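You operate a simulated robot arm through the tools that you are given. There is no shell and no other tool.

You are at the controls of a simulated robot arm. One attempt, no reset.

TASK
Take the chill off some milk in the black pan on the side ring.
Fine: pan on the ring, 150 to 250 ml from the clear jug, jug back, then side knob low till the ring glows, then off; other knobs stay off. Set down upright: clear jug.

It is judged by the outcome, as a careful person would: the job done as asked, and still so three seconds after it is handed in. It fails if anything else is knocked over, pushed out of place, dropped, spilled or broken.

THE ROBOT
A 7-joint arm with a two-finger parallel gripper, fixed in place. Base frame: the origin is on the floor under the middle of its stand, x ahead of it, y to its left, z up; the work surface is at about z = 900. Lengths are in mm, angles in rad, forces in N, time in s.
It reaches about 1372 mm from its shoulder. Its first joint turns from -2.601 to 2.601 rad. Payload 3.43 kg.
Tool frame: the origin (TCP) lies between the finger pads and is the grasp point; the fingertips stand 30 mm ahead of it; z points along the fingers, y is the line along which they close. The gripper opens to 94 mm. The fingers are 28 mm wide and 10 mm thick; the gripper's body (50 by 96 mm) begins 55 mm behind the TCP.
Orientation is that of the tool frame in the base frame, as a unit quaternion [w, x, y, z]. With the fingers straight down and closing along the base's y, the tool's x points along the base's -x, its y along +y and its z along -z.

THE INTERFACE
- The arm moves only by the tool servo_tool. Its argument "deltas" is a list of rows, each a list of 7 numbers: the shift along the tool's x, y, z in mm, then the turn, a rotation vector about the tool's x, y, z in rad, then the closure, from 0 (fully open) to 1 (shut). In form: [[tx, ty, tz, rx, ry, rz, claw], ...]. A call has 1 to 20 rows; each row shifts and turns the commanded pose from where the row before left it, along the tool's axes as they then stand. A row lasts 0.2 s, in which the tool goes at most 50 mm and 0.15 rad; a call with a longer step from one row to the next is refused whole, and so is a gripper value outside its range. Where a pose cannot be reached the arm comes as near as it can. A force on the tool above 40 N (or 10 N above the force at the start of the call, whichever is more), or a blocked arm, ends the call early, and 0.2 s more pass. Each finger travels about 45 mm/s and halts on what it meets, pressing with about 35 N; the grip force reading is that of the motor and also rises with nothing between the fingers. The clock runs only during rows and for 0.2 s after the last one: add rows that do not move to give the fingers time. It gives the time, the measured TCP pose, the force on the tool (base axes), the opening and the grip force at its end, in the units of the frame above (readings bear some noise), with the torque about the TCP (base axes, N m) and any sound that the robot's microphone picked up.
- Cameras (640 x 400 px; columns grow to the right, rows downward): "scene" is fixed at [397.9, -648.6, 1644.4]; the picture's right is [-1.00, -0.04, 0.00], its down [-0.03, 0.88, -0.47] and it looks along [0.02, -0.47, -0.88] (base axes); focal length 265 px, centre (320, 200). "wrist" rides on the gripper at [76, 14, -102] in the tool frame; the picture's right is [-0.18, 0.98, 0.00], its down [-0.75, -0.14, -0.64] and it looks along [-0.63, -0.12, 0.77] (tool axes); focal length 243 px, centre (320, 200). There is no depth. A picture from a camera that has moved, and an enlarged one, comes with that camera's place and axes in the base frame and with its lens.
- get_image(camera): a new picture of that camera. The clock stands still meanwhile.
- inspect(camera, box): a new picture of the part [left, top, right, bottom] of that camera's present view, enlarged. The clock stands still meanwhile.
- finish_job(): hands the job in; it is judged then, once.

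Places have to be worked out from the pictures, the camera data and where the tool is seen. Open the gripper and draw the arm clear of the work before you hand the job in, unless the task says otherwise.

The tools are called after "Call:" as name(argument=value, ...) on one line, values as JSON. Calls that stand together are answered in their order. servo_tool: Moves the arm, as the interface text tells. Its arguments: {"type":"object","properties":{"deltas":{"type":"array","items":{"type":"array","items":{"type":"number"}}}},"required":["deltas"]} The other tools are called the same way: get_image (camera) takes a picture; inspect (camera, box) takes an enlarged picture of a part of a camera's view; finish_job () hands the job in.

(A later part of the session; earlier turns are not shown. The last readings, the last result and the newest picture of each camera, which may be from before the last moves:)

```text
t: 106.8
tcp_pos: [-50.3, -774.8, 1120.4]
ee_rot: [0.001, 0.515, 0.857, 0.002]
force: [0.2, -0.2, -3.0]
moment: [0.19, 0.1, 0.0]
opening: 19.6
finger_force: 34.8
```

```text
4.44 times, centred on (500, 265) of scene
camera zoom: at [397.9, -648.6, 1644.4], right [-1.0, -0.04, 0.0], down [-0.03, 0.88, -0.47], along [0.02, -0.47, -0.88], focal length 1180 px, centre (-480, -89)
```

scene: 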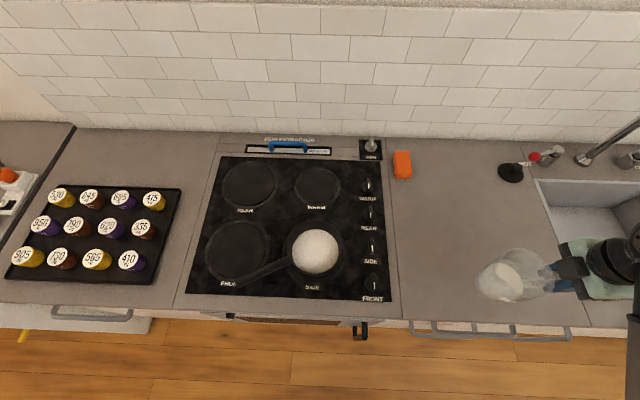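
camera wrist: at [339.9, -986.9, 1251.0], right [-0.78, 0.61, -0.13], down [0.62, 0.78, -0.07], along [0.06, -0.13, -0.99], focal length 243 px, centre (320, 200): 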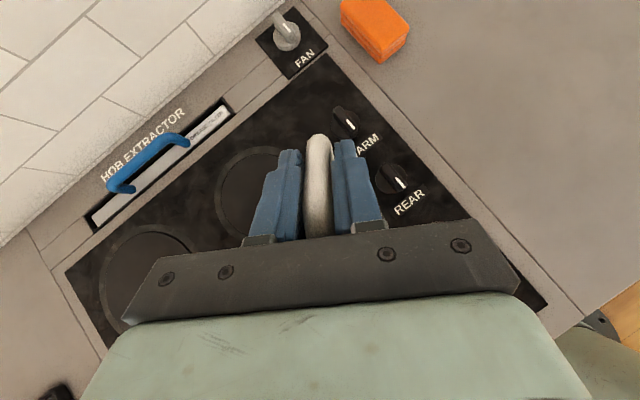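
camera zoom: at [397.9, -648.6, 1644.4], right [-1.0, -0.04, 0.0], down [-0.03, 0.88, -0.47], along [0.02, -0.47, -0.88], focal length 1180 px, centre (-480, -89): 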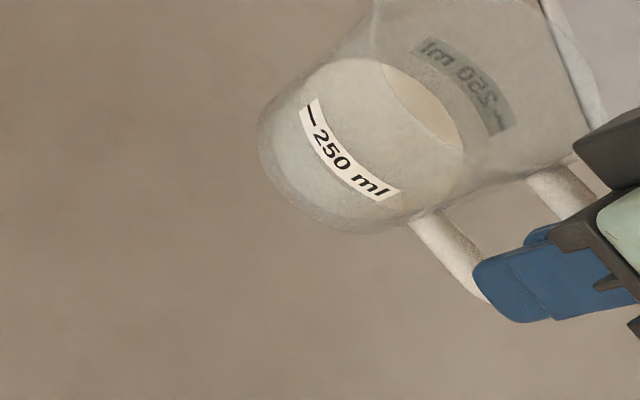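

Heading and position match the pick-up pose. I'll lower the jug smoothly toward the counter.

Call:
servo_tool(deltas=[[0, 0, 4, 0, 0, 0, 1], [0, 0, 8, 0, 0, 0, 1], [0, 0, 12, 0, 0, 0, 1], [0, 0, 15, 0, 0, 0, 1], [0, 0, 16, 0, 0, 0, 1], [0, 0, 16, 0, 0, 0, 1], [0, 0, 16, 0, 0, 0, 1], [0, 0, 15, 0, 0, 0, 1], [0, 0, 13, 0, 0, 0, 1], [0, 0, 11, 0, 0, 0, 1], [0, 0, 8, 0, 0, 0, 1], [0, 0, 5, 0, 0, 0, 1], [0, 0, 3, 0, 0, 0, 1], [0, 0, 0, 0, 0, 0, 1], [0, 0, 0, 0, 0, 0, 1]])

Call:
inspect(camera="scene", box=[440, 220, 560, 310])

```text
t: 110.0
tcp_pos: [-50.4, -774.9, 979.3]
ee_rot: [0.0, 0.514, 0.858, 0.001]
force: [-0.6, 0.3, 1.7]
moment: [-0.33, -0.13, -0.01]
opening: 19.7
finger_force: 35.2
```

```text
4.44 times, centred on (500, 265) of scene
camera zoom: at [397.9, -648.6, 1644.4], right [-1.0, -0.04, 0.0], down [-0.03, 0.88, -0.47], along [0.02, -0.47, -0.88], focal length 1180 px, centre (-480, -89)
```

zoom: 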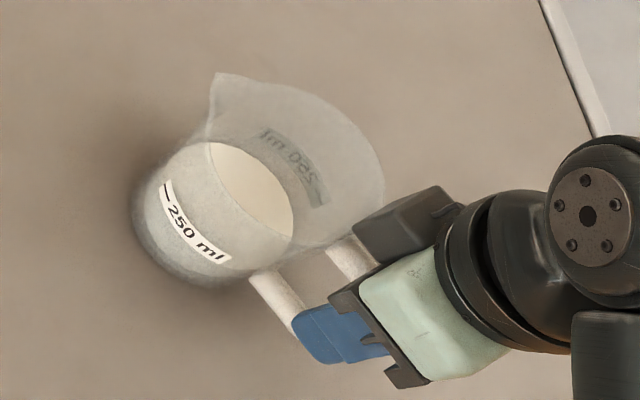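

Contact came about 8 mm early (force +1.7 N, moment reversed), so the jug probably tipped slightly spout-down in the grip. I'll compare it with the original view before going on.

Call:
inspect(camera="scene", box=[430, 210, 550, 320])

Call:
inspect(camera="wrist", box=[230, 80, 430, 240])

```text
3.64 times, centred on (490, 265) of scene
camera zoom: at [397.9, -648.6, 1644.4], right [-1.0, -0.04, 0.0], down [-0.03, 0.88, -0.47], along [0.02, -0.47, -0.88], focal length 965 px, centre (-298, -36)
```

zoom: 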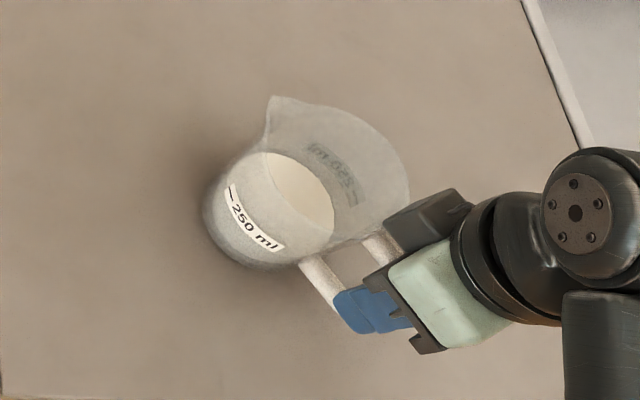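

```text
2.50 times, centred on (330, 160) of wrist
camera zoom: at [-74.0, -699.8, 1080.9], right [0.95, 0.3, 0.0], down [0.23, -0.73, 0.64], along [0.19, -0.61, -0.77], focal length 606 px, centre (295, 300)
```

zoom: 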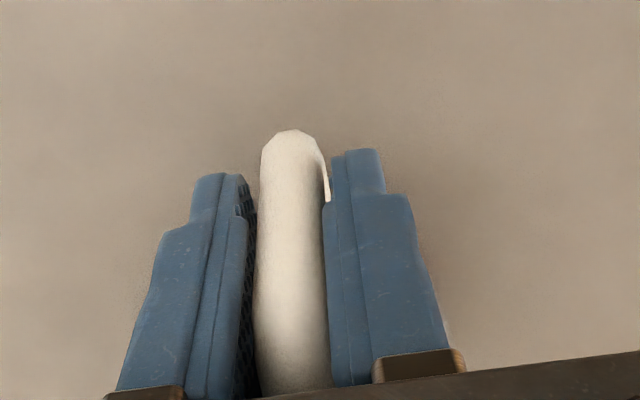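

The jug slid a few millimetres in the grip and now touches on its spout-side edge, only slightly tipped. I'll ease down in 1 mm steps to let it seat flat.

Call:
servo_tool(deltas=[[0, 0, 1, 0, 0, 0, 1], [0, 0, 1, 0, 0, 0, 1], [0, 0, 0, 0, 0, 0, 1], [0, 0, 0, 0, 0, 0, 1]])

Call:
inspect(camera="scene", box=[430, 210, 550, 320])

```text
t: 111.0
tcp_pos: [-51.0, -773.2, 977.9]
ee_rot: [-0.001, 0.514, 0.858, 0.001]
force: [-2.5, 4.6, 11.1]
moment: [-1.03, -0.53, 0.01]
opening: 19.7
finger_force: 34.9
```

```text
3.64 times, centred on (490, 265) of scene
camera zoom: at [397.9, -648.6, 1644.4], right [-1.0, -0.04, 0.0], down [-0.03, 0.88, -0.47], along [0.02, -0.47, -0.88], focal length 965 px, centre (-298, -36)
```

zoom: 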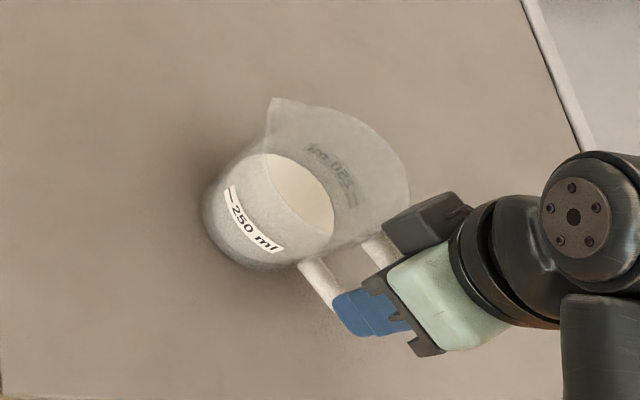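

The grip holds firmly and the contact is at the spout-side edge, so the jug leans slightly forward in the hand. I'll lift 3 mm, rotate back a little, and seat it again.

Call:
servo_tool(deltas=[[0, 0, -2, 0, 0, 0, 1], [0, 0, -2, 0, 0, 0, 1], [0, 0, 0, 0, -0.015, 0, 1], [0, 0, 0, 0, -0.015, 0, 1], [0, 0, 0, 0, 0, 0, 1], [0, 0, 0, 0, 0, 0, 1]])

Call:
servo_tool(deltas=[[0, 0, 1, 0, 0, 0, 1], [0, 0, 0, 0, 0, 0, 1]])

Call:
servo_tool(deltas=[[0, 0, 1, 0, 0, 0, 1], [0, 0, 0, 0, 0, 0, 1]])

```text
t: 112.4
tcp_pos: [-51.0, -773.8, 980.5]
ee_rot: [0.012, 0.514, 0.858, -0.007]
force: [0.0, 1.0, -3.3]
moment: [0.21, 0.07, 0.02]
opening: 19.7
finger_force: 35.0
```

```text
t: 113.0
tcp_pos: [-49.3, -773.9, 979.8]
ee_rot: [0.013, 0.514, 0.857, -0.007]
force: [-0.6, 0.8, -4.4]
moment: [0.16, 0.09, 0.0]
opening: 19.5
finger_force: 35.0
```

```text
t: 113.6
tcp_pos: [-50.0, -774.6, 979.9]
ee_rot: [0.013, 0.514, 0.858, -0.007]
force: [-0.9, -0.4, -2.7]
moment: [0.19, 0.12, -0.02]
opening: 19.7
finger_force: 35.0
```

Still hanging free. I'll continue down 1 mm at a time.

Call:
servo_tool(deltas=[[0, 0, 1, 0, 0, 0, 1], [0, 0, 0, 0, 0, 0, 1]])

Call:
servo_tool(deltas=[[0, 0, 1, 0, 0, 0, 1], [0, 0, 0, 0, 0, 0, 1]])

Call:
servo_tool(deltas=[[0, 0, 1, 0, 0, 0, 1], [0, 0, 0, 0, 0, 0, 1]])

```text
t: 114.2
tcp_pos: [-50.8, -773.7, 977.7]
ee_rot: [0.012, 0.514, 0.858, -0.007]
force: [-0.1, 1.1, -3.4]
moment: [0.16, 0.13, 0.01]
opening: 19.8
finger_force: 34.5
```

```text
t: 114.8
tcp_pos: [-50.4, -773.7, 976.5]
ee_rot: [0.012, 0.515, 0.857, -0.006]
force: [0.0, 0.8, -3.3]
moment: [0.19, 0.12, -0.02]
opening: 19.5
finger_force: 34.7
```

```text
t: 115.4
tcp_pos: [-51.0, -774.6, 976.8]
ee_rot: [0.012, 0.514, 0.858, -0.007]
force: [-0.1, 1.1, -3.0]
moment: [0.15, 0.09, -0.01]
opening: 19.8
finger_force: 35.2
```

Call:
servo_tool(deltas=[[0, 0, 1, 0, 0, 0, 1], [0, 0, 0, 0, 0, 0, 1]])

Call:
servo_tool(deltas=[[0, 0, 1, 0, 0, 0, 1], [0, 0, 0, 0, 0, 0, 1]])

```text
t: 116.0
tcp_pos: [-50.4, -773.6, 974.1]
ee_rot: [0.013, 0.514, 0.857, -0.007]
force: [-0.1, 0.4, -2.9]
moment: [0.18, 0.1, 0.01]
opening: 19.7
finger_force: 35.2
```

```text
t: 116.6
tcp_pos: [-49.7, -774.4, 975.3]
ee_rot: [0.013, 0.514, 0.858, -0.007]
force: [0.7, -0.2, -4.0]
moment: [0.24, 0.11, -0.06]
opening: 19.2
finger_force: 35.0
```

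Call:
servo_tool(deltas=[[0, 0, 1, 0, 0, 0, 1], [0, 0, 0, 0, 0, 0, 1]])

Call:
servo_tool(deltas=[[0, 0, 1, 0, 0, 0, 1], [0, 0, 0, 0, 0, 0, 1]])

Call:
servo_tool(deltas=[[0, 0, 1, 0, 0, 0, 1], [0, 0, 0, 0, 0, 0, 1]])

```text
t: 117.2
tcp_pos: [-50.2, -772.9, 974.4]
ee_rot: [0.013, 0.514, 0.857, -0.007]
force: [-1.8, 1.7, 10.6]
moment: [-0.99, -0.56, 0.0]
opening: 19.5
finger_force: 35.3
```

```text
t: 117.8
tcp_pos: [-49.5, -773.4, 971.8]
ee_rot: [0.013, 0.515, 0.857, -0.007]
force: [-3.0, 4.8, 13.5]
moment: [-0.71, -0.5, 0.02]
opening: 19.6
finger_force: 35.4
```

```text
t: 118.4
tcp_pos: [-50.3, -772.2, 971.8]
ee_rot: [0.013, 0.514, 0.858, -0.006]
force: [-2.4, 7.2, 22.1]
moment: [-0.58, -0.28, 0.03]
opening: 19.7
finger_force: 34.8
```

The reaction has moved across the base, so the jug is now seated flat, though pressed at 22 N. I'll ease up 2 mm to relieve it, then check.

Call:
servo_tool(deltas=[[0, 0, -1, 0, 0, 0, 1], [0, 0, -0.7, 0, 0, 0, 1], [0, 0, 0, 0, 0, 0, 1]])

Call:
inspect(camera="scene", box=[430, 210, 550, 320])

```text
t: 119.2
tcp_pos: [-49.8, -774.4, 971.2]
ee_rot: [0.012, 0.514, 0.858, -0.007]
force: [-1.1, 0.9, 1.9]
moment: [0.02, 0.0, -0.07]
opening: 19.5
finger_force: 35.3
```

```text
3.64 times, centred on (490, 265) of scene
camera zoom: at [397.9, -648.6, 1644.4], right [-1.0, -0.04, 0.0], down [-0.03, 0.88, -0.47], along [0.02, -0.47, -0.88], focal length 965 px, centre (-298, -36)
```

zoom: 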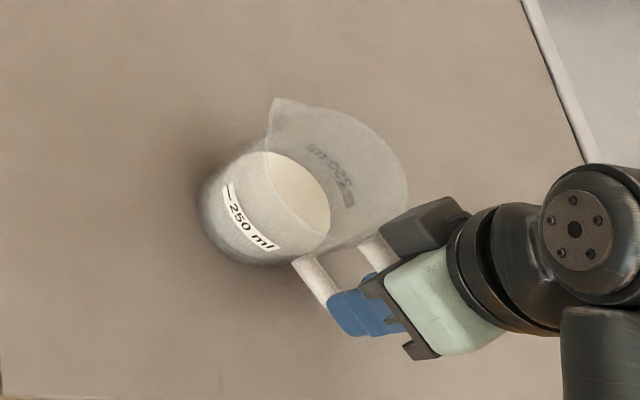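

Force and moment are near zero, so the jug is resting flat. I'll open fully and rise straight up.

Call:
servo_tool(deltas=[[0, 0, 0, 0, 0, 0, 0.75], [0, 0, 0, 0, 0, 0, 0.5], [0, 0, 0, 0, 0, 0, 0.2], [0, 0, 0, 0, 0, 0, 0], [0, 0, 0, 0, 0, 0, 0], [0, 0, 0, 0, 0, 0, 0], [0, 0, -5, 0, 0.03, 0, 0], [0, 0, -20, 0, 0, 0, 0], [0, 0, -35, 0, 0, 0, 0], [0, 0, -40, 0, 0, 0, 0], [0, 0, -45, 0, 0, 0, 0], [0, 0, -45, 0, 0, 0, 0], [0, 0, 0, 0, 0, 0, 0]])

Call:
get_image(camera="scene")

Call:
inspect(camera="scene", box=[430, 210, 550, 320])

Call:
inspect(camera="wrist", box=[260, 30, 420, 210])

```text
t: 122.0
tcp_pos: [-52.5, -774.7, 1160.8]
ee_rot: [0.001, 0.514, 0.858, 0.001]
force: [3.0, -11.3, -22.4]
moment: [-0.24, -0.16, 0.07]
opening: 94.0
finger_force: 0.0
```

```text
taken
```

scene: 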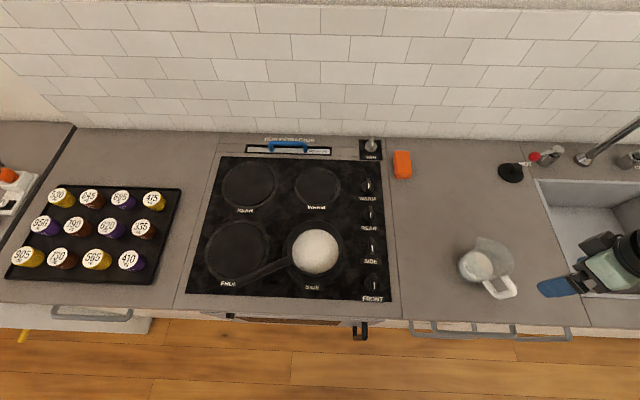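

```text
3.64 times, centred on (490, 265) of scene
camera zoom: at [397.9, -648.6, 1644.4], right [-1.0, -0.04, 0.0], down [-0.03, 0.88, -0.47], along [0.02, -0.47, -0.88], focal length 965 px, centre (-298, -36)
```

zoom: 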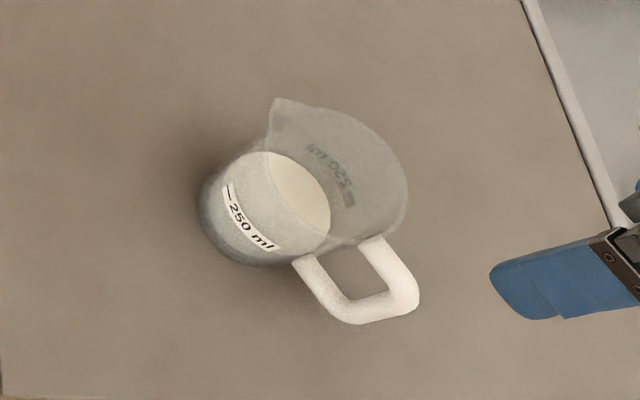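

```text
2.22 times, centred on (340, 120) of wrist
camera zoom: at [-76.5, -699.8, 1264.1], right [0.95, 0.3, 0.0], down [0.23, -0.73, 0.64], along [0.19, -0.61, -0.77], focal length 539 px, centre (276, 378)
```

zoom: 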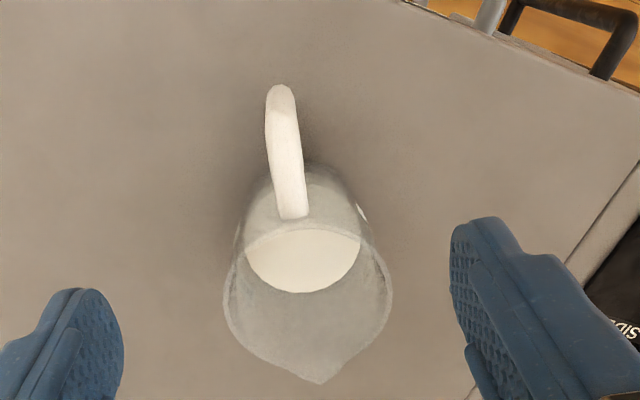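

The jug stands upright in place. The wrist view puts its milk at about 45 mm, down from 90 mm, which is about 200 ml poured. The last force reading looked odd, so I'll check it at rest before moving to the knob.

Call:
servo_tool(deltas=[[0, 0, 0, 0, 0, 0, 0], [0, 0, 0, 0, 0, 0, 0]])

Call:
get_image(camera="wrist")

Call:
inspect(camera="scene", box=[500, 190, 640, 330])

```text
t: 122.6
tcp_pos: [-52.9, -773.4, 1162.1]
ee_rot: [0.0, 0.515, 0.857, 0.001]
force: [-1.4, -15.3, -31.6]
moment: [-0.62, -0.65, 0.33]
opening: 94.1
finger_force: 0.1
```

```text
taken
camera wrist: at [-76.5, -699.8, 1263.8], right [0.95, 0.3, 0.0], down [0.23, -0.73, 0.64], along [0.19, -0.61, -0.77], focal length 243 px, centre (320, 200)
```

wrist: 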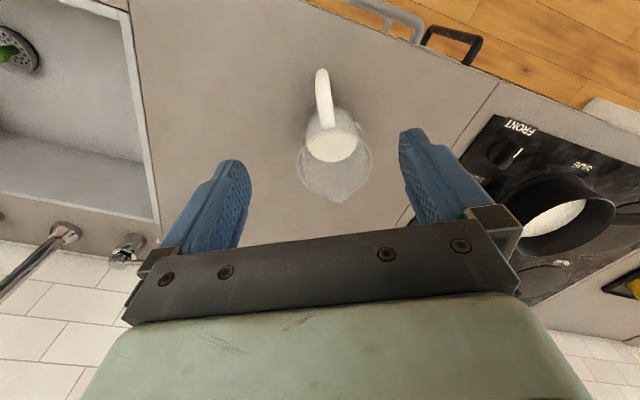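

```text
2.86 times, centred on (570, 260) of scene
camera zoom: at [397.9, -648.6, 1644.4], right [-1.0, -0.04, 0.0], down [-0.03, 0.88, -0.47], along [0.02, -0.47, -0.88], focal length 758 px, centre (-394, 29)
```

zoom: 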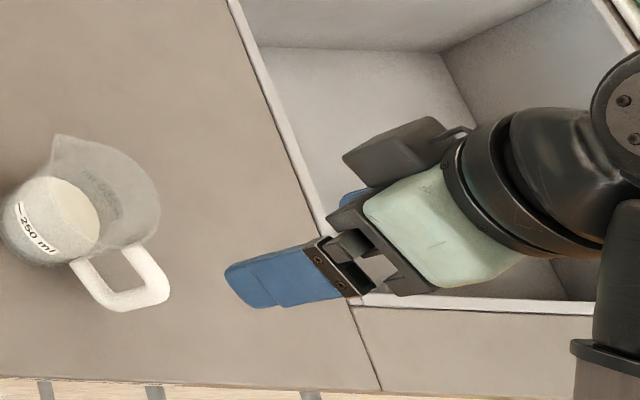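

A real force (about -32 N) shows on the hand, most likely the camera bracket touching the forearm in this folded pose. I'll back off by moving down and outward (-y), well above the jug.

Call:
servo_tool(deltas=[[0, 0, 10, 0, 0, 0, 0], [-9, -5, 10, 0, 0, 0, 0], [0, 0, 0, 0, 0, 0, 0]])

```text
t: 123.4
tcp_pos: [-50.0, -785.4, 1140.9]
ee_rot: [0.0, 0.514, 0.858, 0.001]
force: [0.6, 0.3, 0.4]
moment: [-0.04, 0.03, 0.0]
opening: 93.8
finger_force: 0.1
```

Contact is cleared (force about 0). Next is the knob: I'll travel over the side knob at height and then turn the gripper so the fingers close along x, across the knob's ridge, with the camera on the far side.

Call:
servo_tool(deltas=[[-12, 11.5, 0, 0, 0, 0, 0.2], [-24.5, 23.1, 0, 0, 0, 0, 0.4], [-24.5, 23.1, 0, 0, 0, 0, 0.5], [-24.5, 23.1, 0, 0, 0, 0, 0.5], [-24.5, 23.1, 0, 0, 0, 0, 0.5], [-24.5, 23.1, 0, 0, 0, 0, 0.5], [-24.5, 23.1, 0, 0, 0, 0, 0.5], [-24.5, 23.1, 0, 0, 0, 0, 0.5], [-24.5, 23.1, 0, 0, 0, 0, 0.5], [-24.5, 23.1, 0, 0, 0, 0, 0.5], [-12.1, 11.6, 0, 0, 0, 0, 0.5], [0, 0, 0, 0, 0, 0, 0.5]])

Call:
servo_tool(deltas=[[0, 0, 0, 0, 0, -0.07, 0.5], [0, 0, 0, 0, 0, -0.14, 0.5], [0, 0, 0, 0, 0, -0.147, 0.5], [0, 0, 0, 0, 0, -0.147, 0.5], [0, 0, 0, 0, 0, -0.147, 0.5], [0, 0, 0, 0, 0, -0.147, 0.5], [0, 0, 0, 0, 0, -0.147, 0.5], [0, 0, 0, 0, 0, -0.147, 0.5], [0, 0, 0, 0, 0, -0.147, 0.5], [0, 0, 0, 0, 0, -0.147, 0.5], [0, 0, 0, 0, 0, -0.147, 0.5], [0, 0, 0, 0, 0, -0.147, 0.5], [0, 0, 0, 0, 0, -0.147, 0.5], [0, 0, 0, 0, 0, -0.147, 0.5], [0, 0, 0, 0, 0, -0.147, 0.5], [0, 0, 0, 0, 0, -0.147, 0.5], [0, 0, 0, 0, 0, -0.147, 0.5], [0, 0, 0, 0, 0, -0.147, 0.5], [0, 0, 0, 0, 0, -0.091, 0.5], [0, 0, 0, 0, 0, 0, 0.5]])

Call:
get_image(camera="wrist")

Call:
get_image(camera="scene")

```text
t: 126.0
tcp_pos: [267.1, -893.7, 1143.0]
ee_rot: [-0.001, 0.515, 0.857, 0.001]
force: [-0.2, -0.8, -0.4]
moment: [0.02, -0.02, 0.0]
opening: 47.2
finger_force: 0.2
```

```text
t: 130.2
tcp_pos: [267.9, -891.6, 1142.9]
ee_rot: [0.0, 0.708, -0.706, -0.001]
force: [-0.3, 0.4, 0.3]
moment: [0.02, -0.01, 0.0]
opening: 46.9
finger_force: 0.1
```

```text
taken
camera wrist: at [253.8, -967.4, 1245.2], right [-0.98, 0.18, 0.0], down [0.14, 0.75, 0.64], along [0.12, 0.63, -0.77], focal length 243 px, centre (320, 200)
```

wrist: 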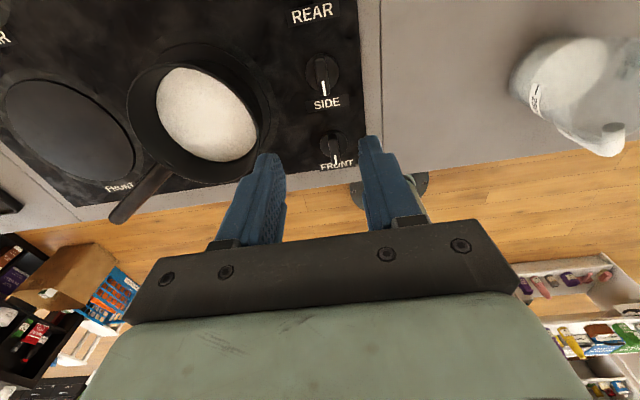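

```text
taken
```

scene: 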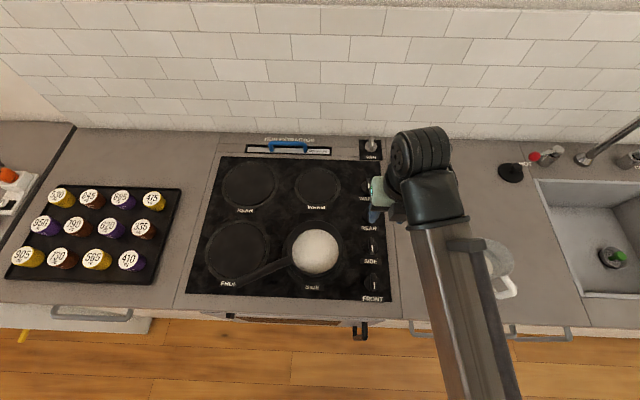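

Call:
inspect(camera="wrist", box=[270, 20, 390, 180])

```text
2.50 times, centred on (330, 100) of wrist
camera zoom: at [253.8, -967.4, 1245.2], right [-0.98, 0.18, 0.0], down [0.14, 0.75, 0.64], along [0.12, 0.63, -0.77], focal length 606 px, centre (295, 450)
```

zoom: 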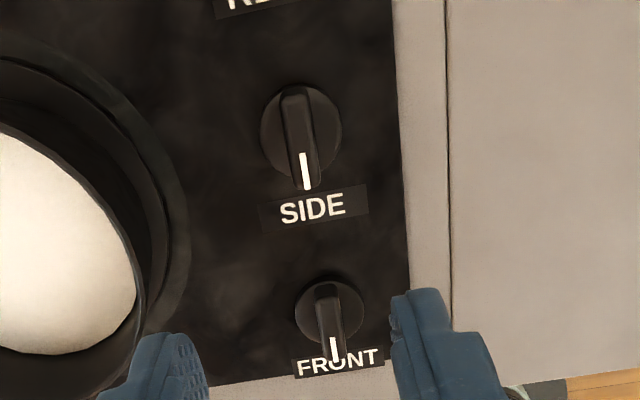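

The side knob's axis comes out at (264, -895.5), with a ridge 16 mm wide and 42 mm long and its top at z≈925. I'll align over it, open a bit, and descend partway.

Call:
servo_tool(deltas=[[4.1, 3.8, 10, 0, 0, 0, 0.2], [0, 0, 30, 0, 0, 0, 0.2], [0, 0, 40, 0, 0, 0, 0.2], [0, 0, 40, 0, 0, 0, 0.2], [0, 0, 35, 0, 0, 0, 0.2], [0, 0, 15, 0, 0, 0, 0.2], [0, 0, 0, 0, 0, 0, 0.2], [0, 0, 0, 0, 0, 0, 0.2]])

Call:
get_image(camera="wrist")

Call:
inspect(camera="wrist", box=[230, 80, 430, 240])

Call:
inspect(camera="scene", box=[330, 190, 430, 310])

```text
t: 132.0
tcp_pos: [265.2, -897.6, 972.6]
ee_rot: [0.0, -0.707, 0.708, 0.001]
force: [0.1, 0.6, 0.0]
moment: [0.01, 0.02, -0.05]
opening: 75.0
finger_force: 0.1
```

```text
taken
camera wrist: at [250.4, -972.9, 1073.9], right [-0.98, 0.18, 0.0], down [0.14, 0.75, 0.64], along [0.12, 0.63, -0.77], focal length 243 px, centre (320, 200)
```

wrist: 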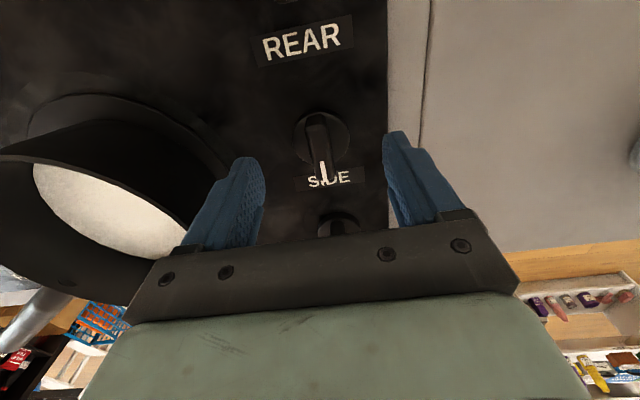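

```text
2.50 times, centred on (330, 160) of wrist
camera zoom: at [250.4, -972.9, 1073.9], right [-0.98, 0.18, 0.0], down [0.14, 0.75, 0.64], along [0.12, 0.63, -0.77], focal length 606 px, centre (295, 300)
```

zoom: 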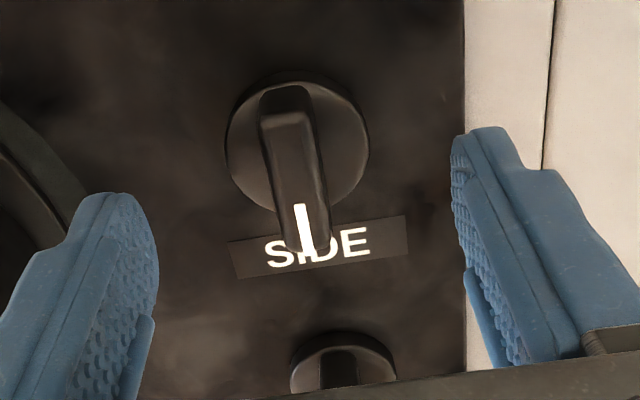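

```text
3.33 times, centred on (380, 250) of scene
camera zoom: at [397.9, -648.6, 1644.4], right [-1.0, -0.04, 0.0], down [-0.03, 0.88, -0.47], along [0.02, -0.47, -0.88], focal length 885 px, centre (120, 33)
```

zoom: 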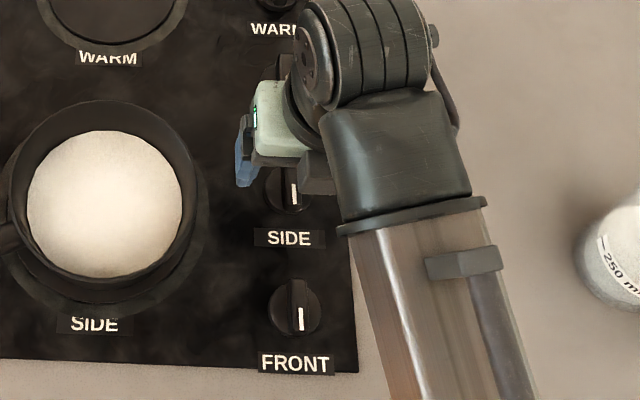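

The knob is centred between the fingers; its axis is about (264.5, -895.7) and its ridge top z≈928. I'll descend to z≈945 and close on the ridge.

Call:
servo_tool(deltas=[[-1, 0, 10, 0, 0, 0, 0.2], [0, 0, 10, 0, 0, 0, 0.2], [0, 0, 7, 0, 0, 0, 0.2], [0, 0, 0, 0, 0, 0, 0.2], [0, 0, 0, 0, 0, 0, 0.5], [0, 0, 0, 0, 0, 0, 0.7], [0, 0, 0, 0, 0, 0, 0.7]])

Call:
inspect(camera="wrist", box=[230, 80, 430, 240])

```text
t: 133.6
tcp_pos: [264.8, -896.2, 945.9]
ee_rot: [0.001, -0.707, 0.707, 0.0]
force: [-3.1, -0.2, -1.4]
moment: [-0.04, 0.16, -0.03]
opening: 41.8
finger_force: 32.5
```

```text
2.50 times, centred on (330, 160) of wrist
camera zoom: at [250.5, -970.5, 1047.4], right [-0.98, 0.18, 0.0], down [0.14, 0.75, 0.64], along [0.12, 0.63, -0.77], focal length 606 px, centre (295, 300)
```

zoom: 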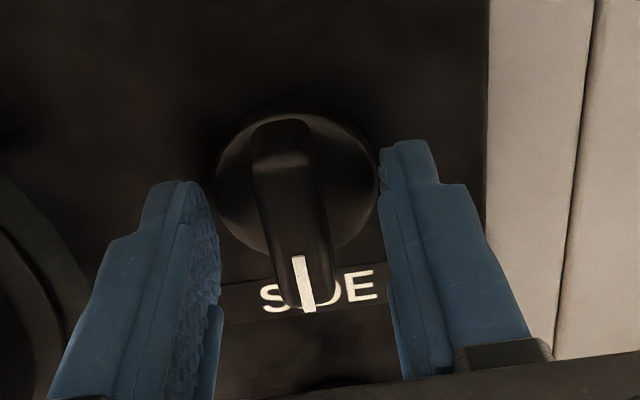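

The fingers stopped at 41.8 mm, so they are on the knob's round base rather than the ridge. I'll open a little, rise 6 mm, and try again for the ridge.

Call:
servo_tool(deltas=[[0, 0, 0, 0, 0, 0, 0.4], [0, 0, 0, 0, 0, 0, 0.4], [0, 0, -6, 0, 0, 0, 0.4], [0, 0, 0, 0, 0, 0, 0.4], [0, 0, 0, 0, 0, 0, 0.6], [0, 0, 0, 0, 0, 0, 0.75], [0, 0, 0, 0, 0, 0, 0.75]])

Call:
inspect(camera="wrist", box=[230, 80, 430, 240])

```text
t: 135.2
tcp_pos: [264.5, -894.2, 951.1]
ee_rot: [0.0, -0.707, 0.707, 0.001]
force: [-0.6, -0.5, 0.3]
moment: [0.01, -0.02, -0.03]
opening: 23.7
finger_force: 0.2
```

```text
2.50 times, centred on (330, 160) of wrist
camera zoom: at [250.3, -970.5, 1053.4], right [-0.98, 0.18, 0.0], down [0.14, 0.75, 0.64], along [0.12, 0.63, -0.77], focal length 606 px, centre (295, 300)
```

zoom: 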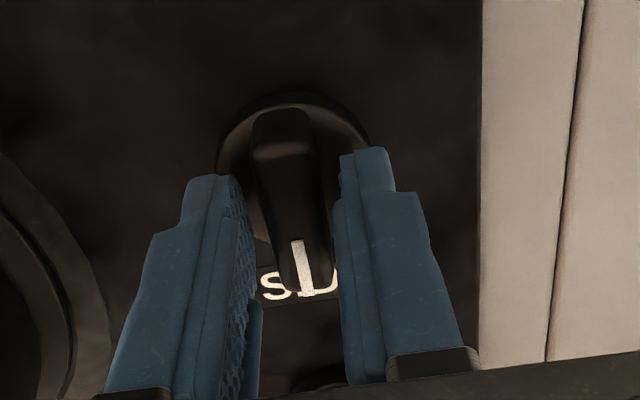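

The tips are now above the round base and straddle the ridge. I'll close onto it.

Call:
servo_tool(deltas=[[0, 0, 1, 0, 0, 0, 0.85], [0, 0, 0, 0, 0, 0, 1], [0, 0, 0, 0, 0, 0, 1], [0, 0, 0, 0, 0, 0, 1]])

Call:
inspect(camera="wrist", box=[230, 80, 430, 240])

```text
t: 136.2
tcp_pos: [264.9, -895.0, 950.2]
ee_rot: [-0.001, 0.707, -0.707, -0.001]
force: [0.8, -2.2, 7.0]
moment: [0.49, 0.08, -0.04]
opening: 13.9
finger_force: 44.9
```

```text
2.50 times, centred on (330, 160) of wrist
camera zoom: at [250.4, -970.2, 1052.6], right [-0.98, 0.18, 0.0], down [0.14, 0.75, 0.64], along [0.12, 0.63, -0.77], focal length 606 px, centre (295, 300)
```

zoom: 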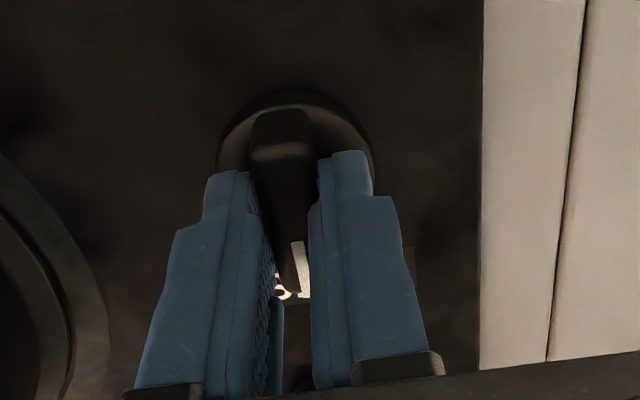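

The ridge is gripped (13.9 mm). I'll ease up slightly and try a small clockwise turn while watching the torque and the white mark.

Call:
servo_tool(deltas=[[0, 0, -0.7, 0, 0, 0, 1], [0, 0, 0, 0, 0, 0.05, 1], [0, 0, 0, 0, 0, 0.06, 1], [0, 0, 0, 0, 0, 0, 1]])

Call:
inspect(camera="wrist", box=[230, 80, 430, 240])

```text
t: 137.2
tcp_pos: [264.3, -894.1, 950.6]
ee_rot: [0.001, -0.667, 0.745, 0.001]
force: [0.6, -2.6, -6.5]
moment: [-1.11, 0.07, 0.03]
opening: 14.1
finger_force: 44.9
```

```text
2.50 times, centred on (330, 160) of wrist
camera zoom: at [242.1, -968.1, 1052.6], right [-0.96, 0.29, 0.0], down [0.22, 0.73, 0.64], along [0.19, 0.62, -0.77], focal length 606 px, centre (295, 300)
```

zoom: 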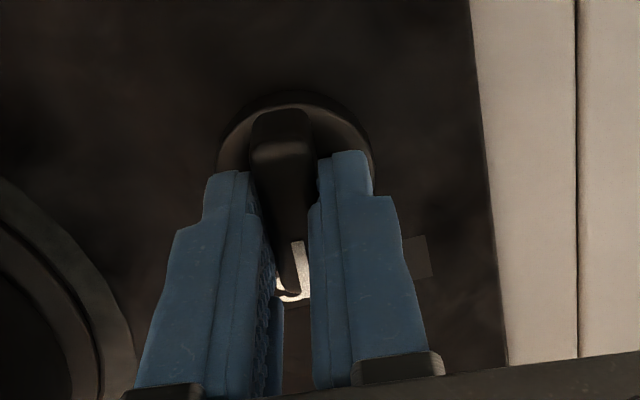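

The knob turns clockwise with the gripper with almost no resisting torque. I'll continue slowly to about 20° and look at the ring.

Call:
servo_tool(deltas=[[0, 0, 0.4, 0, 0, 0.06, 1], [0, 0, 0, 0, 0, 0.06, 1], [0, 0, 0, 0, 0, 0.06, 1], [0, 0, 0, 0, 0, 0.06, 1], [0, 0, 0, 0, 0, 0, 1]])

Call:
get_image(camera="wrist")

Call:
inspect(camera="scene", box=[230, 180, 420, 310])

```text
t: 138.4
tcp_pos: [266.0, -894.4, 950.6]
ee_rot: [0.001, -0.573, 0.82, 0.001]
force: [-1.4, -13.3, 0.5]
moment: [1.0, -0.37, -0.02]
opening: 14.2
finger_force: 45.7
```

```text
taken
camera wrist: at [225.2, -960.7, 1052.6], right [-0.86, 0.51, 0.0], down [0.39, 0.66, 0.64], along [0.33, 0.55, -0.77], focal length 243 px, centre (320, 200)
```

wrist: 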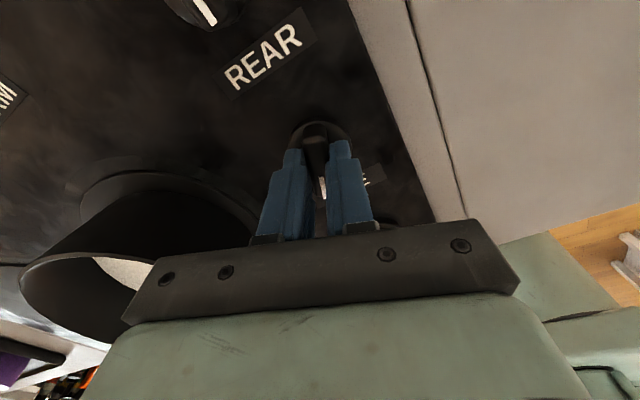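

```text
3.08 times, centred on (325, 245) of scene
camera zoom: at [397.9, -648.6, 1644.4], right [-1.0, -0.04, 0.0], down [-0.03, 0.88, -0.47], along [0.02, -0.47, -0.88], focal length 817 px, centre (305, 62)
```

zoom: 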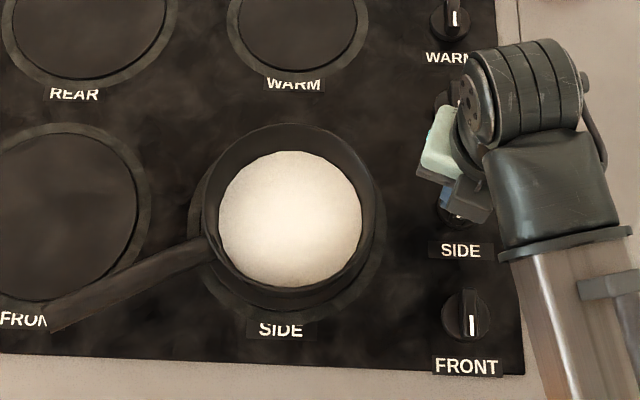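

It has turned 20° with no sound and no glow yet. I'll relieve the sideways load by shifting about 0.8 mm toward -y, and wait two seconds to see if the ring responds.

Call:
servo_tool(deltas=[[0.75, -0.27, 0, 0, 0, 0, 1], [0, 0, 0, 0, 0, 0, 1], [0, 0, 0, 0, 0, 0, 1], [0, 0, 0, 0, 0, 0, 1], [0, 0, 0, 0, 0, 0, 1], [0, 0, 0, 0, 0, 0, 1], [0, 0, 0, 0, 0, 0, 1], [0, 0, 0, 0, 0, 0, 1], [0, 0, 0, 0, 0, 0, 1], [0, 0, 0, 0, 0, 0, 1]])

Call:
inspect(camera="scene", box=[230, 180, 420, 310])

```text
t: 140.6
tcp_pos: [265.8, -894.3, 950.9]
ee_rot: [0.001, -0.573, 0.819, 0.001]
force: [-1.0, -4.1, 6.3]
moment: [-0.35, 0.14, 0.03]
opening: 13.9
finger_force: 45.3
```

```text
3.08 times, centred on (325, 245) of scene
camera zoom: at [397.9, -648.6, 1644.4], right [-1.0, -0.04, 0.0], down [-0.03, 0.88, -0.47], along [0.02, -0.47, -0.88], focal length 817 px, centre (305, 62)
```

zoom: 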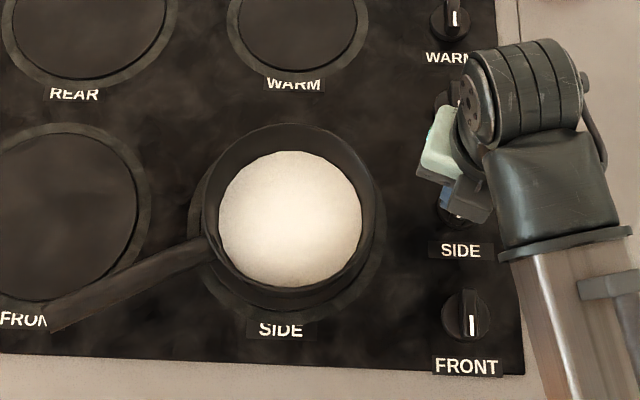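

No glow at 20°. I'll turn on to about 32° and wait a moment.

Call:
servo_tool(deltas=[[0, 0, 0, 0, 0, 0.05, 1], [0, 0, 0, 0, 0, 0.05, 1], [0, 0, 0, 0, 0, 0.05, 1], [0, 0, 0, 0, 0, 0.05, 1], [0, 0, 0, 0, 0, 0, 1], [0, 0, 0, 0, 0, 0, 1], [0, 0, 0, 0, 0, 0, 1], [0, 0, 0, 0, 0, 0, 1], [0, 0, 0, 0, 0, 0, 1], [0, 0, 0, 0, 0, 0, 1], [0, 0, 0, 0, 0, 0, 1]])

Call:
inspect(camera="scene", box=[230, 180, 420, 310])

Call:
inspect(camera="wrist", box=[230, 80, 430, 240])

```text
t: 143.0
tcp_pos: [264.0, -894.5, 950.1]
ee_rot: [0.0, -0.489, 0.872, 0.0]
force: [8.0, -10.3, 5.6]
moment: [-0.26, -0.2, 0.05]
opening: 14.0
finger_force: 44.9
```

```text
3.08 times, centred on (325, 245) of scene
camera zoom: at [397.9, -648.6, 1644.4], right [-1.0, -0.04, 0.0], down [-0.03, 0.88, -0.47], along [0.02, -0.47, -0.88], focal length 817 px, centre (305, 62)
```

zoom: 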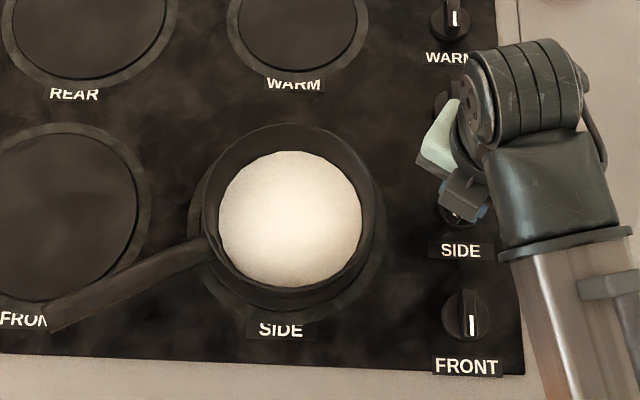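

```text
2.50 times, centred on (330, 160) of wrist
camera zoom: at [212.9, -951.6, 1052.6], right [-0.74, 0.67, 0.0], down [0.51, 0.57, 0.64], along [0.43, 0.48, -0.77], focal length 606 px, centre (295, 300)
```

zoom: 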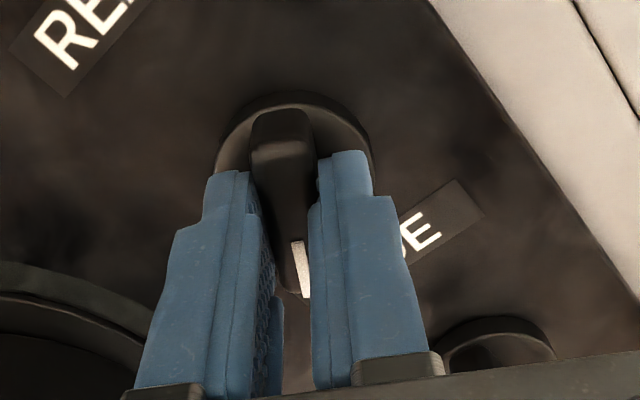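

Still no glow at about 31°. I'll relieve the side load and go on to 45°, then wait two seconds.

Call:
servo_tool(deltas=[[0.3, -0.9, 0, 0, 0, 0, 1], [0, 0, 0, 0, 0, 0.06, 1], [0, 0, 0, 0, 0, 0.06, 1], [0, 0, 0, 0, 0, 0.06, 1], [0, 0, 0, 0, 0, 0.05, 1], [0, 0, 0, 0, 0, 0, 1], [0, 0, 0, 0, 0, 0, 1], [0, 0, 0, 0, 0, 0, 1], [0, 0, 0, 0, 0, 0, 1], [0, 0, 0, 0, 0, 0, 1], [0, 0, 0, 0, 0, 0, 1], [0, 0, 0, 0, 0, 0, 1], [0, 0, 0, 0, 0, 0, 1]])

Call:
inspect(camera="scene", box=[230, 180, 420, 310])

```text
t: 145.8
tcp_pos: [265.6, -894.8, 950.0]
ee_rot: [0.001, -0.385, 0.923, 0.001]
force: [-13.6, 10.8, -1.4]
moment: [0.35, -0.01, -0.05]
opening: 13.7
finger_force: 45.5
```

```text
3.08 times, centred on (325, 245) of scene
camera zoom: at [397.9, -648.6, 1644.4], right [-1.0, -0.04, 0.0], down [-0.03, 0.88, -0.47], along [0.02, -0.47, -0.88], focal length 817 px, centre (305, 62)
```

zoom: 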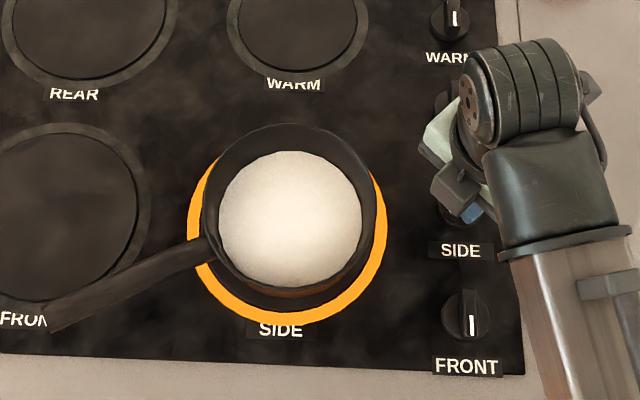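

The SIDE ring is glowing at about 45° (low). I'll now turn the knob back to off, through the same angle.

Call:
servo_tool(deltas=[[0.1, 0.8, 0, 0, 0, 0, 1], [0, 0, 0, 0, 0, -0.06, 1], [0, 0, 0, 0, 0, -0.07, 1], [0, 0, 0, 0, 0, -0.07, 1], [0, 0, 0, 0, 0, -0.07, 1], [0, 0, 0, 0, 0, -0.07, 1], [0, 0, 0, 0, 0, -0.07, 1], [0, 0, 0, 0, 0, -0.07, 1], [0, 0, 0, 0, 0, -0.07, 1], [0, 0, 0, 0, 0, -0.07, 1], [0, 0, 0, 0, 0, -0.06, 1], [0, 0, 0, 0, 0, -0.05, 1], [0, 0, 0, 0, 0, -0.04, 1], [0, 0, 0, 0, 0, 0, 1], [0, 0, 0, 0, 0, 0, 1]])

Call:
inspect(camera="scene", box=[230, 180, 420, 310])

Call:
inspect(camera="wrist", box=[230, 80, 430, 240])

```text
t: 149.0
tcp_pos: [264.4, -894.7, 950.9]
ee_rot: [0.001, -0.704, 0.71, 0.001]
force: [7.2, 23.5, -10.8]
moment: [-0.1, -0.12, 0.01]
opening: 14.0
finger_force: 44.9
```

```text
3.08 times, centred on (325, 245) of scene
camera zoom: at [397.9, -648.6, 1644.4], right [-1.0, -0.04, 0.0], down [-0.03, 0.88, -0.47], along [0.02, -0.47, -0.88], focal length 817 px, centre (305, 62)
```

zoom: 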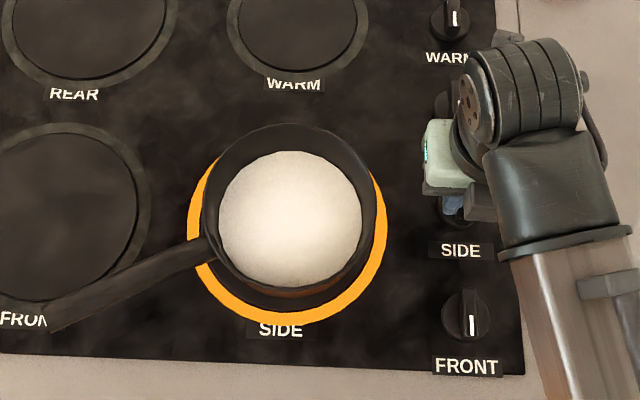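

```text
2.50 times, centred on (330, 160) of wrist
camera zoom: at [249.8, -970.3, 1052.4], right [-0.98, 0.19, 0.0], down [0.15, 0.75, 0.65], along [0.12, 0.63, -0.76], focal length 606 px, centre (295, 300)
```

zoom: 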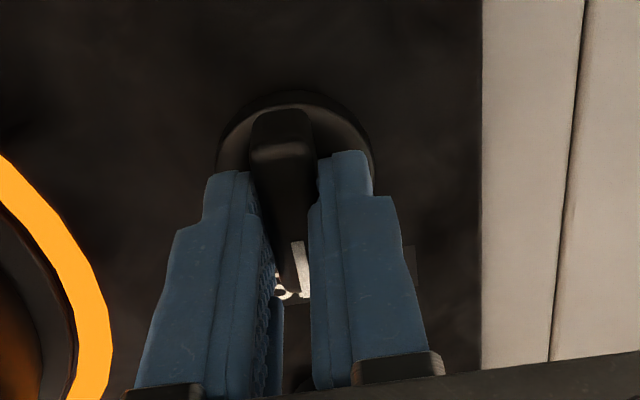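

The knob mark is back at the off heading (89.5°), but the ring still glows, perhaps just cooling. I'll finish the last half degree, relieve the side load and wait.

Call:
servo_tool(deltas=[[-0.8, 0, 0.3, 0, 0, -0.01, 1], [0, 0, 0, 0, 0, 0, 1], [0, 0, 0, 0, 0, 0, 1], [0, 0, 0, 0, 0, 0, 1], [0, 0, 0, 0, 0, 0, 1], [0, 0, 0, 0, 0, 0, 1], [0, 0, 0, 0, 0, 0, 1], [0, 0, 0, 0, 0, 0, 1], [0, 0, 0, 0, 0, 0, 1], [0, 0, 0, 0, 0, 0, 1]])

Call:
inspect(camera="scene", box=[230, 180, 420, 310])

```text
t: 151.2
tcp_pos: [266.1, -895.6, 950.5]
ee_rot: [-0.001, 0.707, -0.707, -0.002]
force: [0.4, 13.7, -12.3]
moment: [1.08, 0.03, -0.01]
opening: 13.8
finger_force: 45.3
```

```text
3.08 times, centred on (325, 245) of scene
camera zoom: at [397.9, -648.6, 1644.4], right [-1.0, -0.04, 0.0], down [-0.03, 0.88, -0.47], along [0.02, -0.47, -0.88], focal length 817 px, centre (305, 62)
```

zoom: 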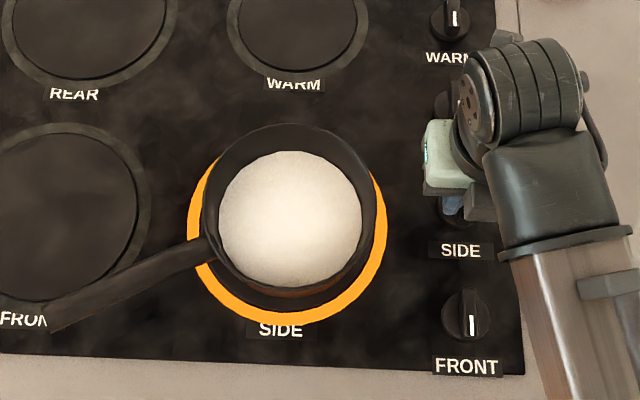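

It's still glowing two seconds after off, so I'll wait another four seconds and check again.

Call:
servo_tool(deltas=[[-0.5, 0, 0.4, 0, 0, 0, 1], [0, 0, 0, 0, 0, 0, 1], [0, 0, 0, 0, 0, 0, 1], [0, 0, 0, 0, 0, 0, 1], [0, 0, 0, 0, 0, 0, 1], [0, 0, 0, 0, 0, 0, 1], [0, 0, 0, 0, 0, 0, 1], [0, 0, 0, 0, 0, 0, 1], [0, 0, 0, 0, 0, 0, 1], [0, 0, 0, 0, 0, 0, 1], [0, 0, 0, 0, 0, 0, 1], [0, 0, 0, 0, 0, 0, 1], [0, 0, 0, 0, 0, 0, 1], [0, 0, 0, 0, 0, 0, 1], [0, 0, 0, 0, 0, 0, 1], [0, 0, 0, 0, 0, 0, 1], [0, 0, 0, 0, 0, 0, 1], [0, 0, 0, 0, 0, 0, 1]])

Call:
inspect(camera="scene", box=[230, 180, 420, 310])

Call:
inspect(camera="wrist", box=[230, 80, 430, 240])

```text
t: 155.0
tcp_pos: [264.4, -893.8, 951.2]
ee_rot: [0.0, -0.707, 0.707, -0.002]
force: [9.7, -19.7, 25.9]
moment: [0.05, -0.11, -0.04]
opening: 13.6
finger_force: 44.9
```

```text
3.08 times, centred on (325, 245) of scene
camera zoom: at [397.9, -648.6, 1644.4], right [-1.0, -0.04, 0.0], down [-0.03, 0.88, -0.47], along [0.02, -0.47, -0.88], focal length 817 px, centre (305, 62)
```

zoom: 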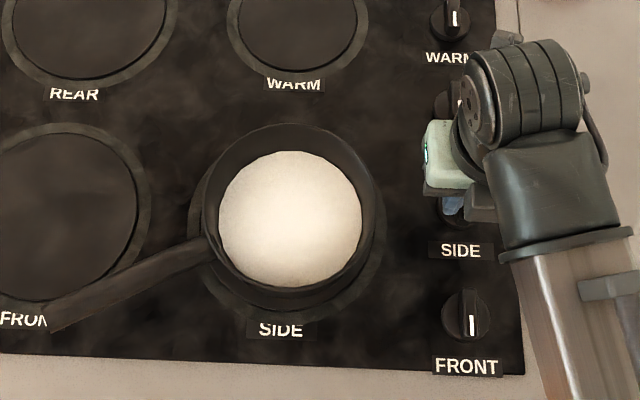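

```text
2.50 times, centred on (330, 160) of wrist
camera zoom: at [250.3, -969.9, 1052.8], right [-0.98, 0.18, 0.0], down [0.14, 0.75, 0.64], along [0.12, 0.63, -0.77], focal length 606 px, centre (295, 300)
```

zoom: 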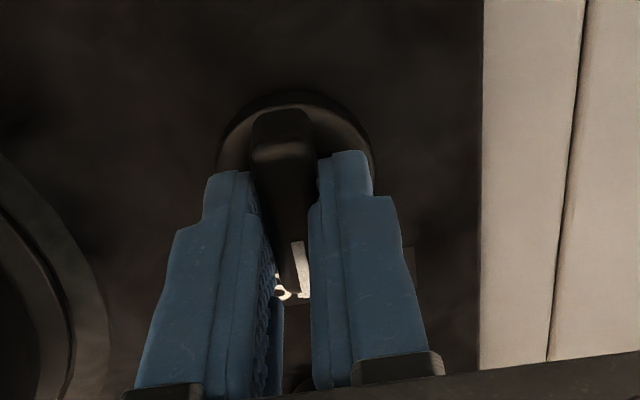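

The glow has gone out and the mark is at off. I'll relieve the contact load, open, and rise straight up.

Call:
servo_tool(deltas=[[0.5, 0, -0.5, 0, 0, 0, 1], [0, 0, 0, 0, 0, 0, 0.8], [0, 0, 0, 0, 0, 0, 0.6], [0, 0, 0, 0, 0, 0, 0.4], [0, 0, 0, 0, 0, 0, 0.3], [0, 0, 0, 0, 0, 0, 0.3], [0, 0, -15, 0, 0, 0, 0.3], [0, 0, -30, 0, 0, 0, 0.3], [0, 0, -40, 0, 0, 0, 0.3], [0, 0, -45, 0, 0, 0, 0.3], [0, 0, -45, 0, 0, 0, 0.2], [0, 0, 0, 0, 0, 0, 0], [0, 0, 0, 0, 0, 0, 0]])

Call:
get_image(camera="wrist")

Call:
inspect(camera="wrist", box=[270, 20, 390, 180])

```text
t: 157.8
tcp_pos: [265.7, -894.0, 1127.1]
ee_rot: [0.001, -0.707, 0.707, 0.0]
force: [-1.1, -0.3, 0.2]
moment: [-0.03, 0.0, 0.0]
opening: 93.9
finger_force: 0.0
```

```text
taken
camera wrist: at [250.7, -970.5, 1228.2], right [-0.98, 0.18, 0.0], down [0.14, 0.75, 0.64], along [0.12, 0.63, -0.77], focal length 243 px, centre (320, 200)
```

wrist: 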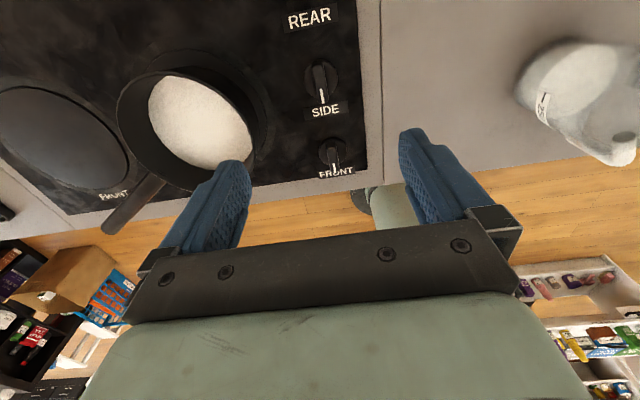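

```text
2.50 times, centred on (330, 100) of wrist
camera zoom: at [250.7, -970.5, 1228.2], right [-0.98, 0.18, 0.0], down [0.14, 0.75, 0.64], along [0.12, 0.63, -0.77], focal length 606 px, centre (295, 450)
```

zoom: 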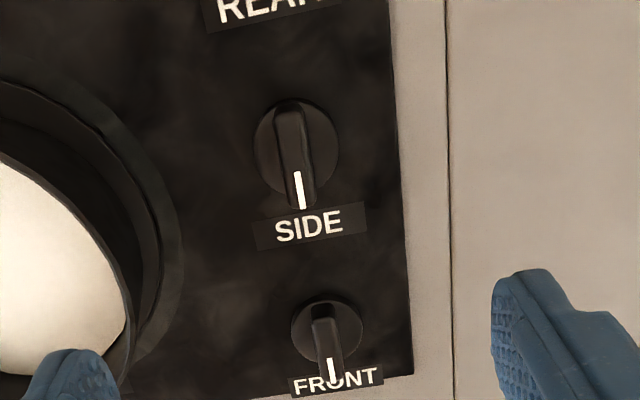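

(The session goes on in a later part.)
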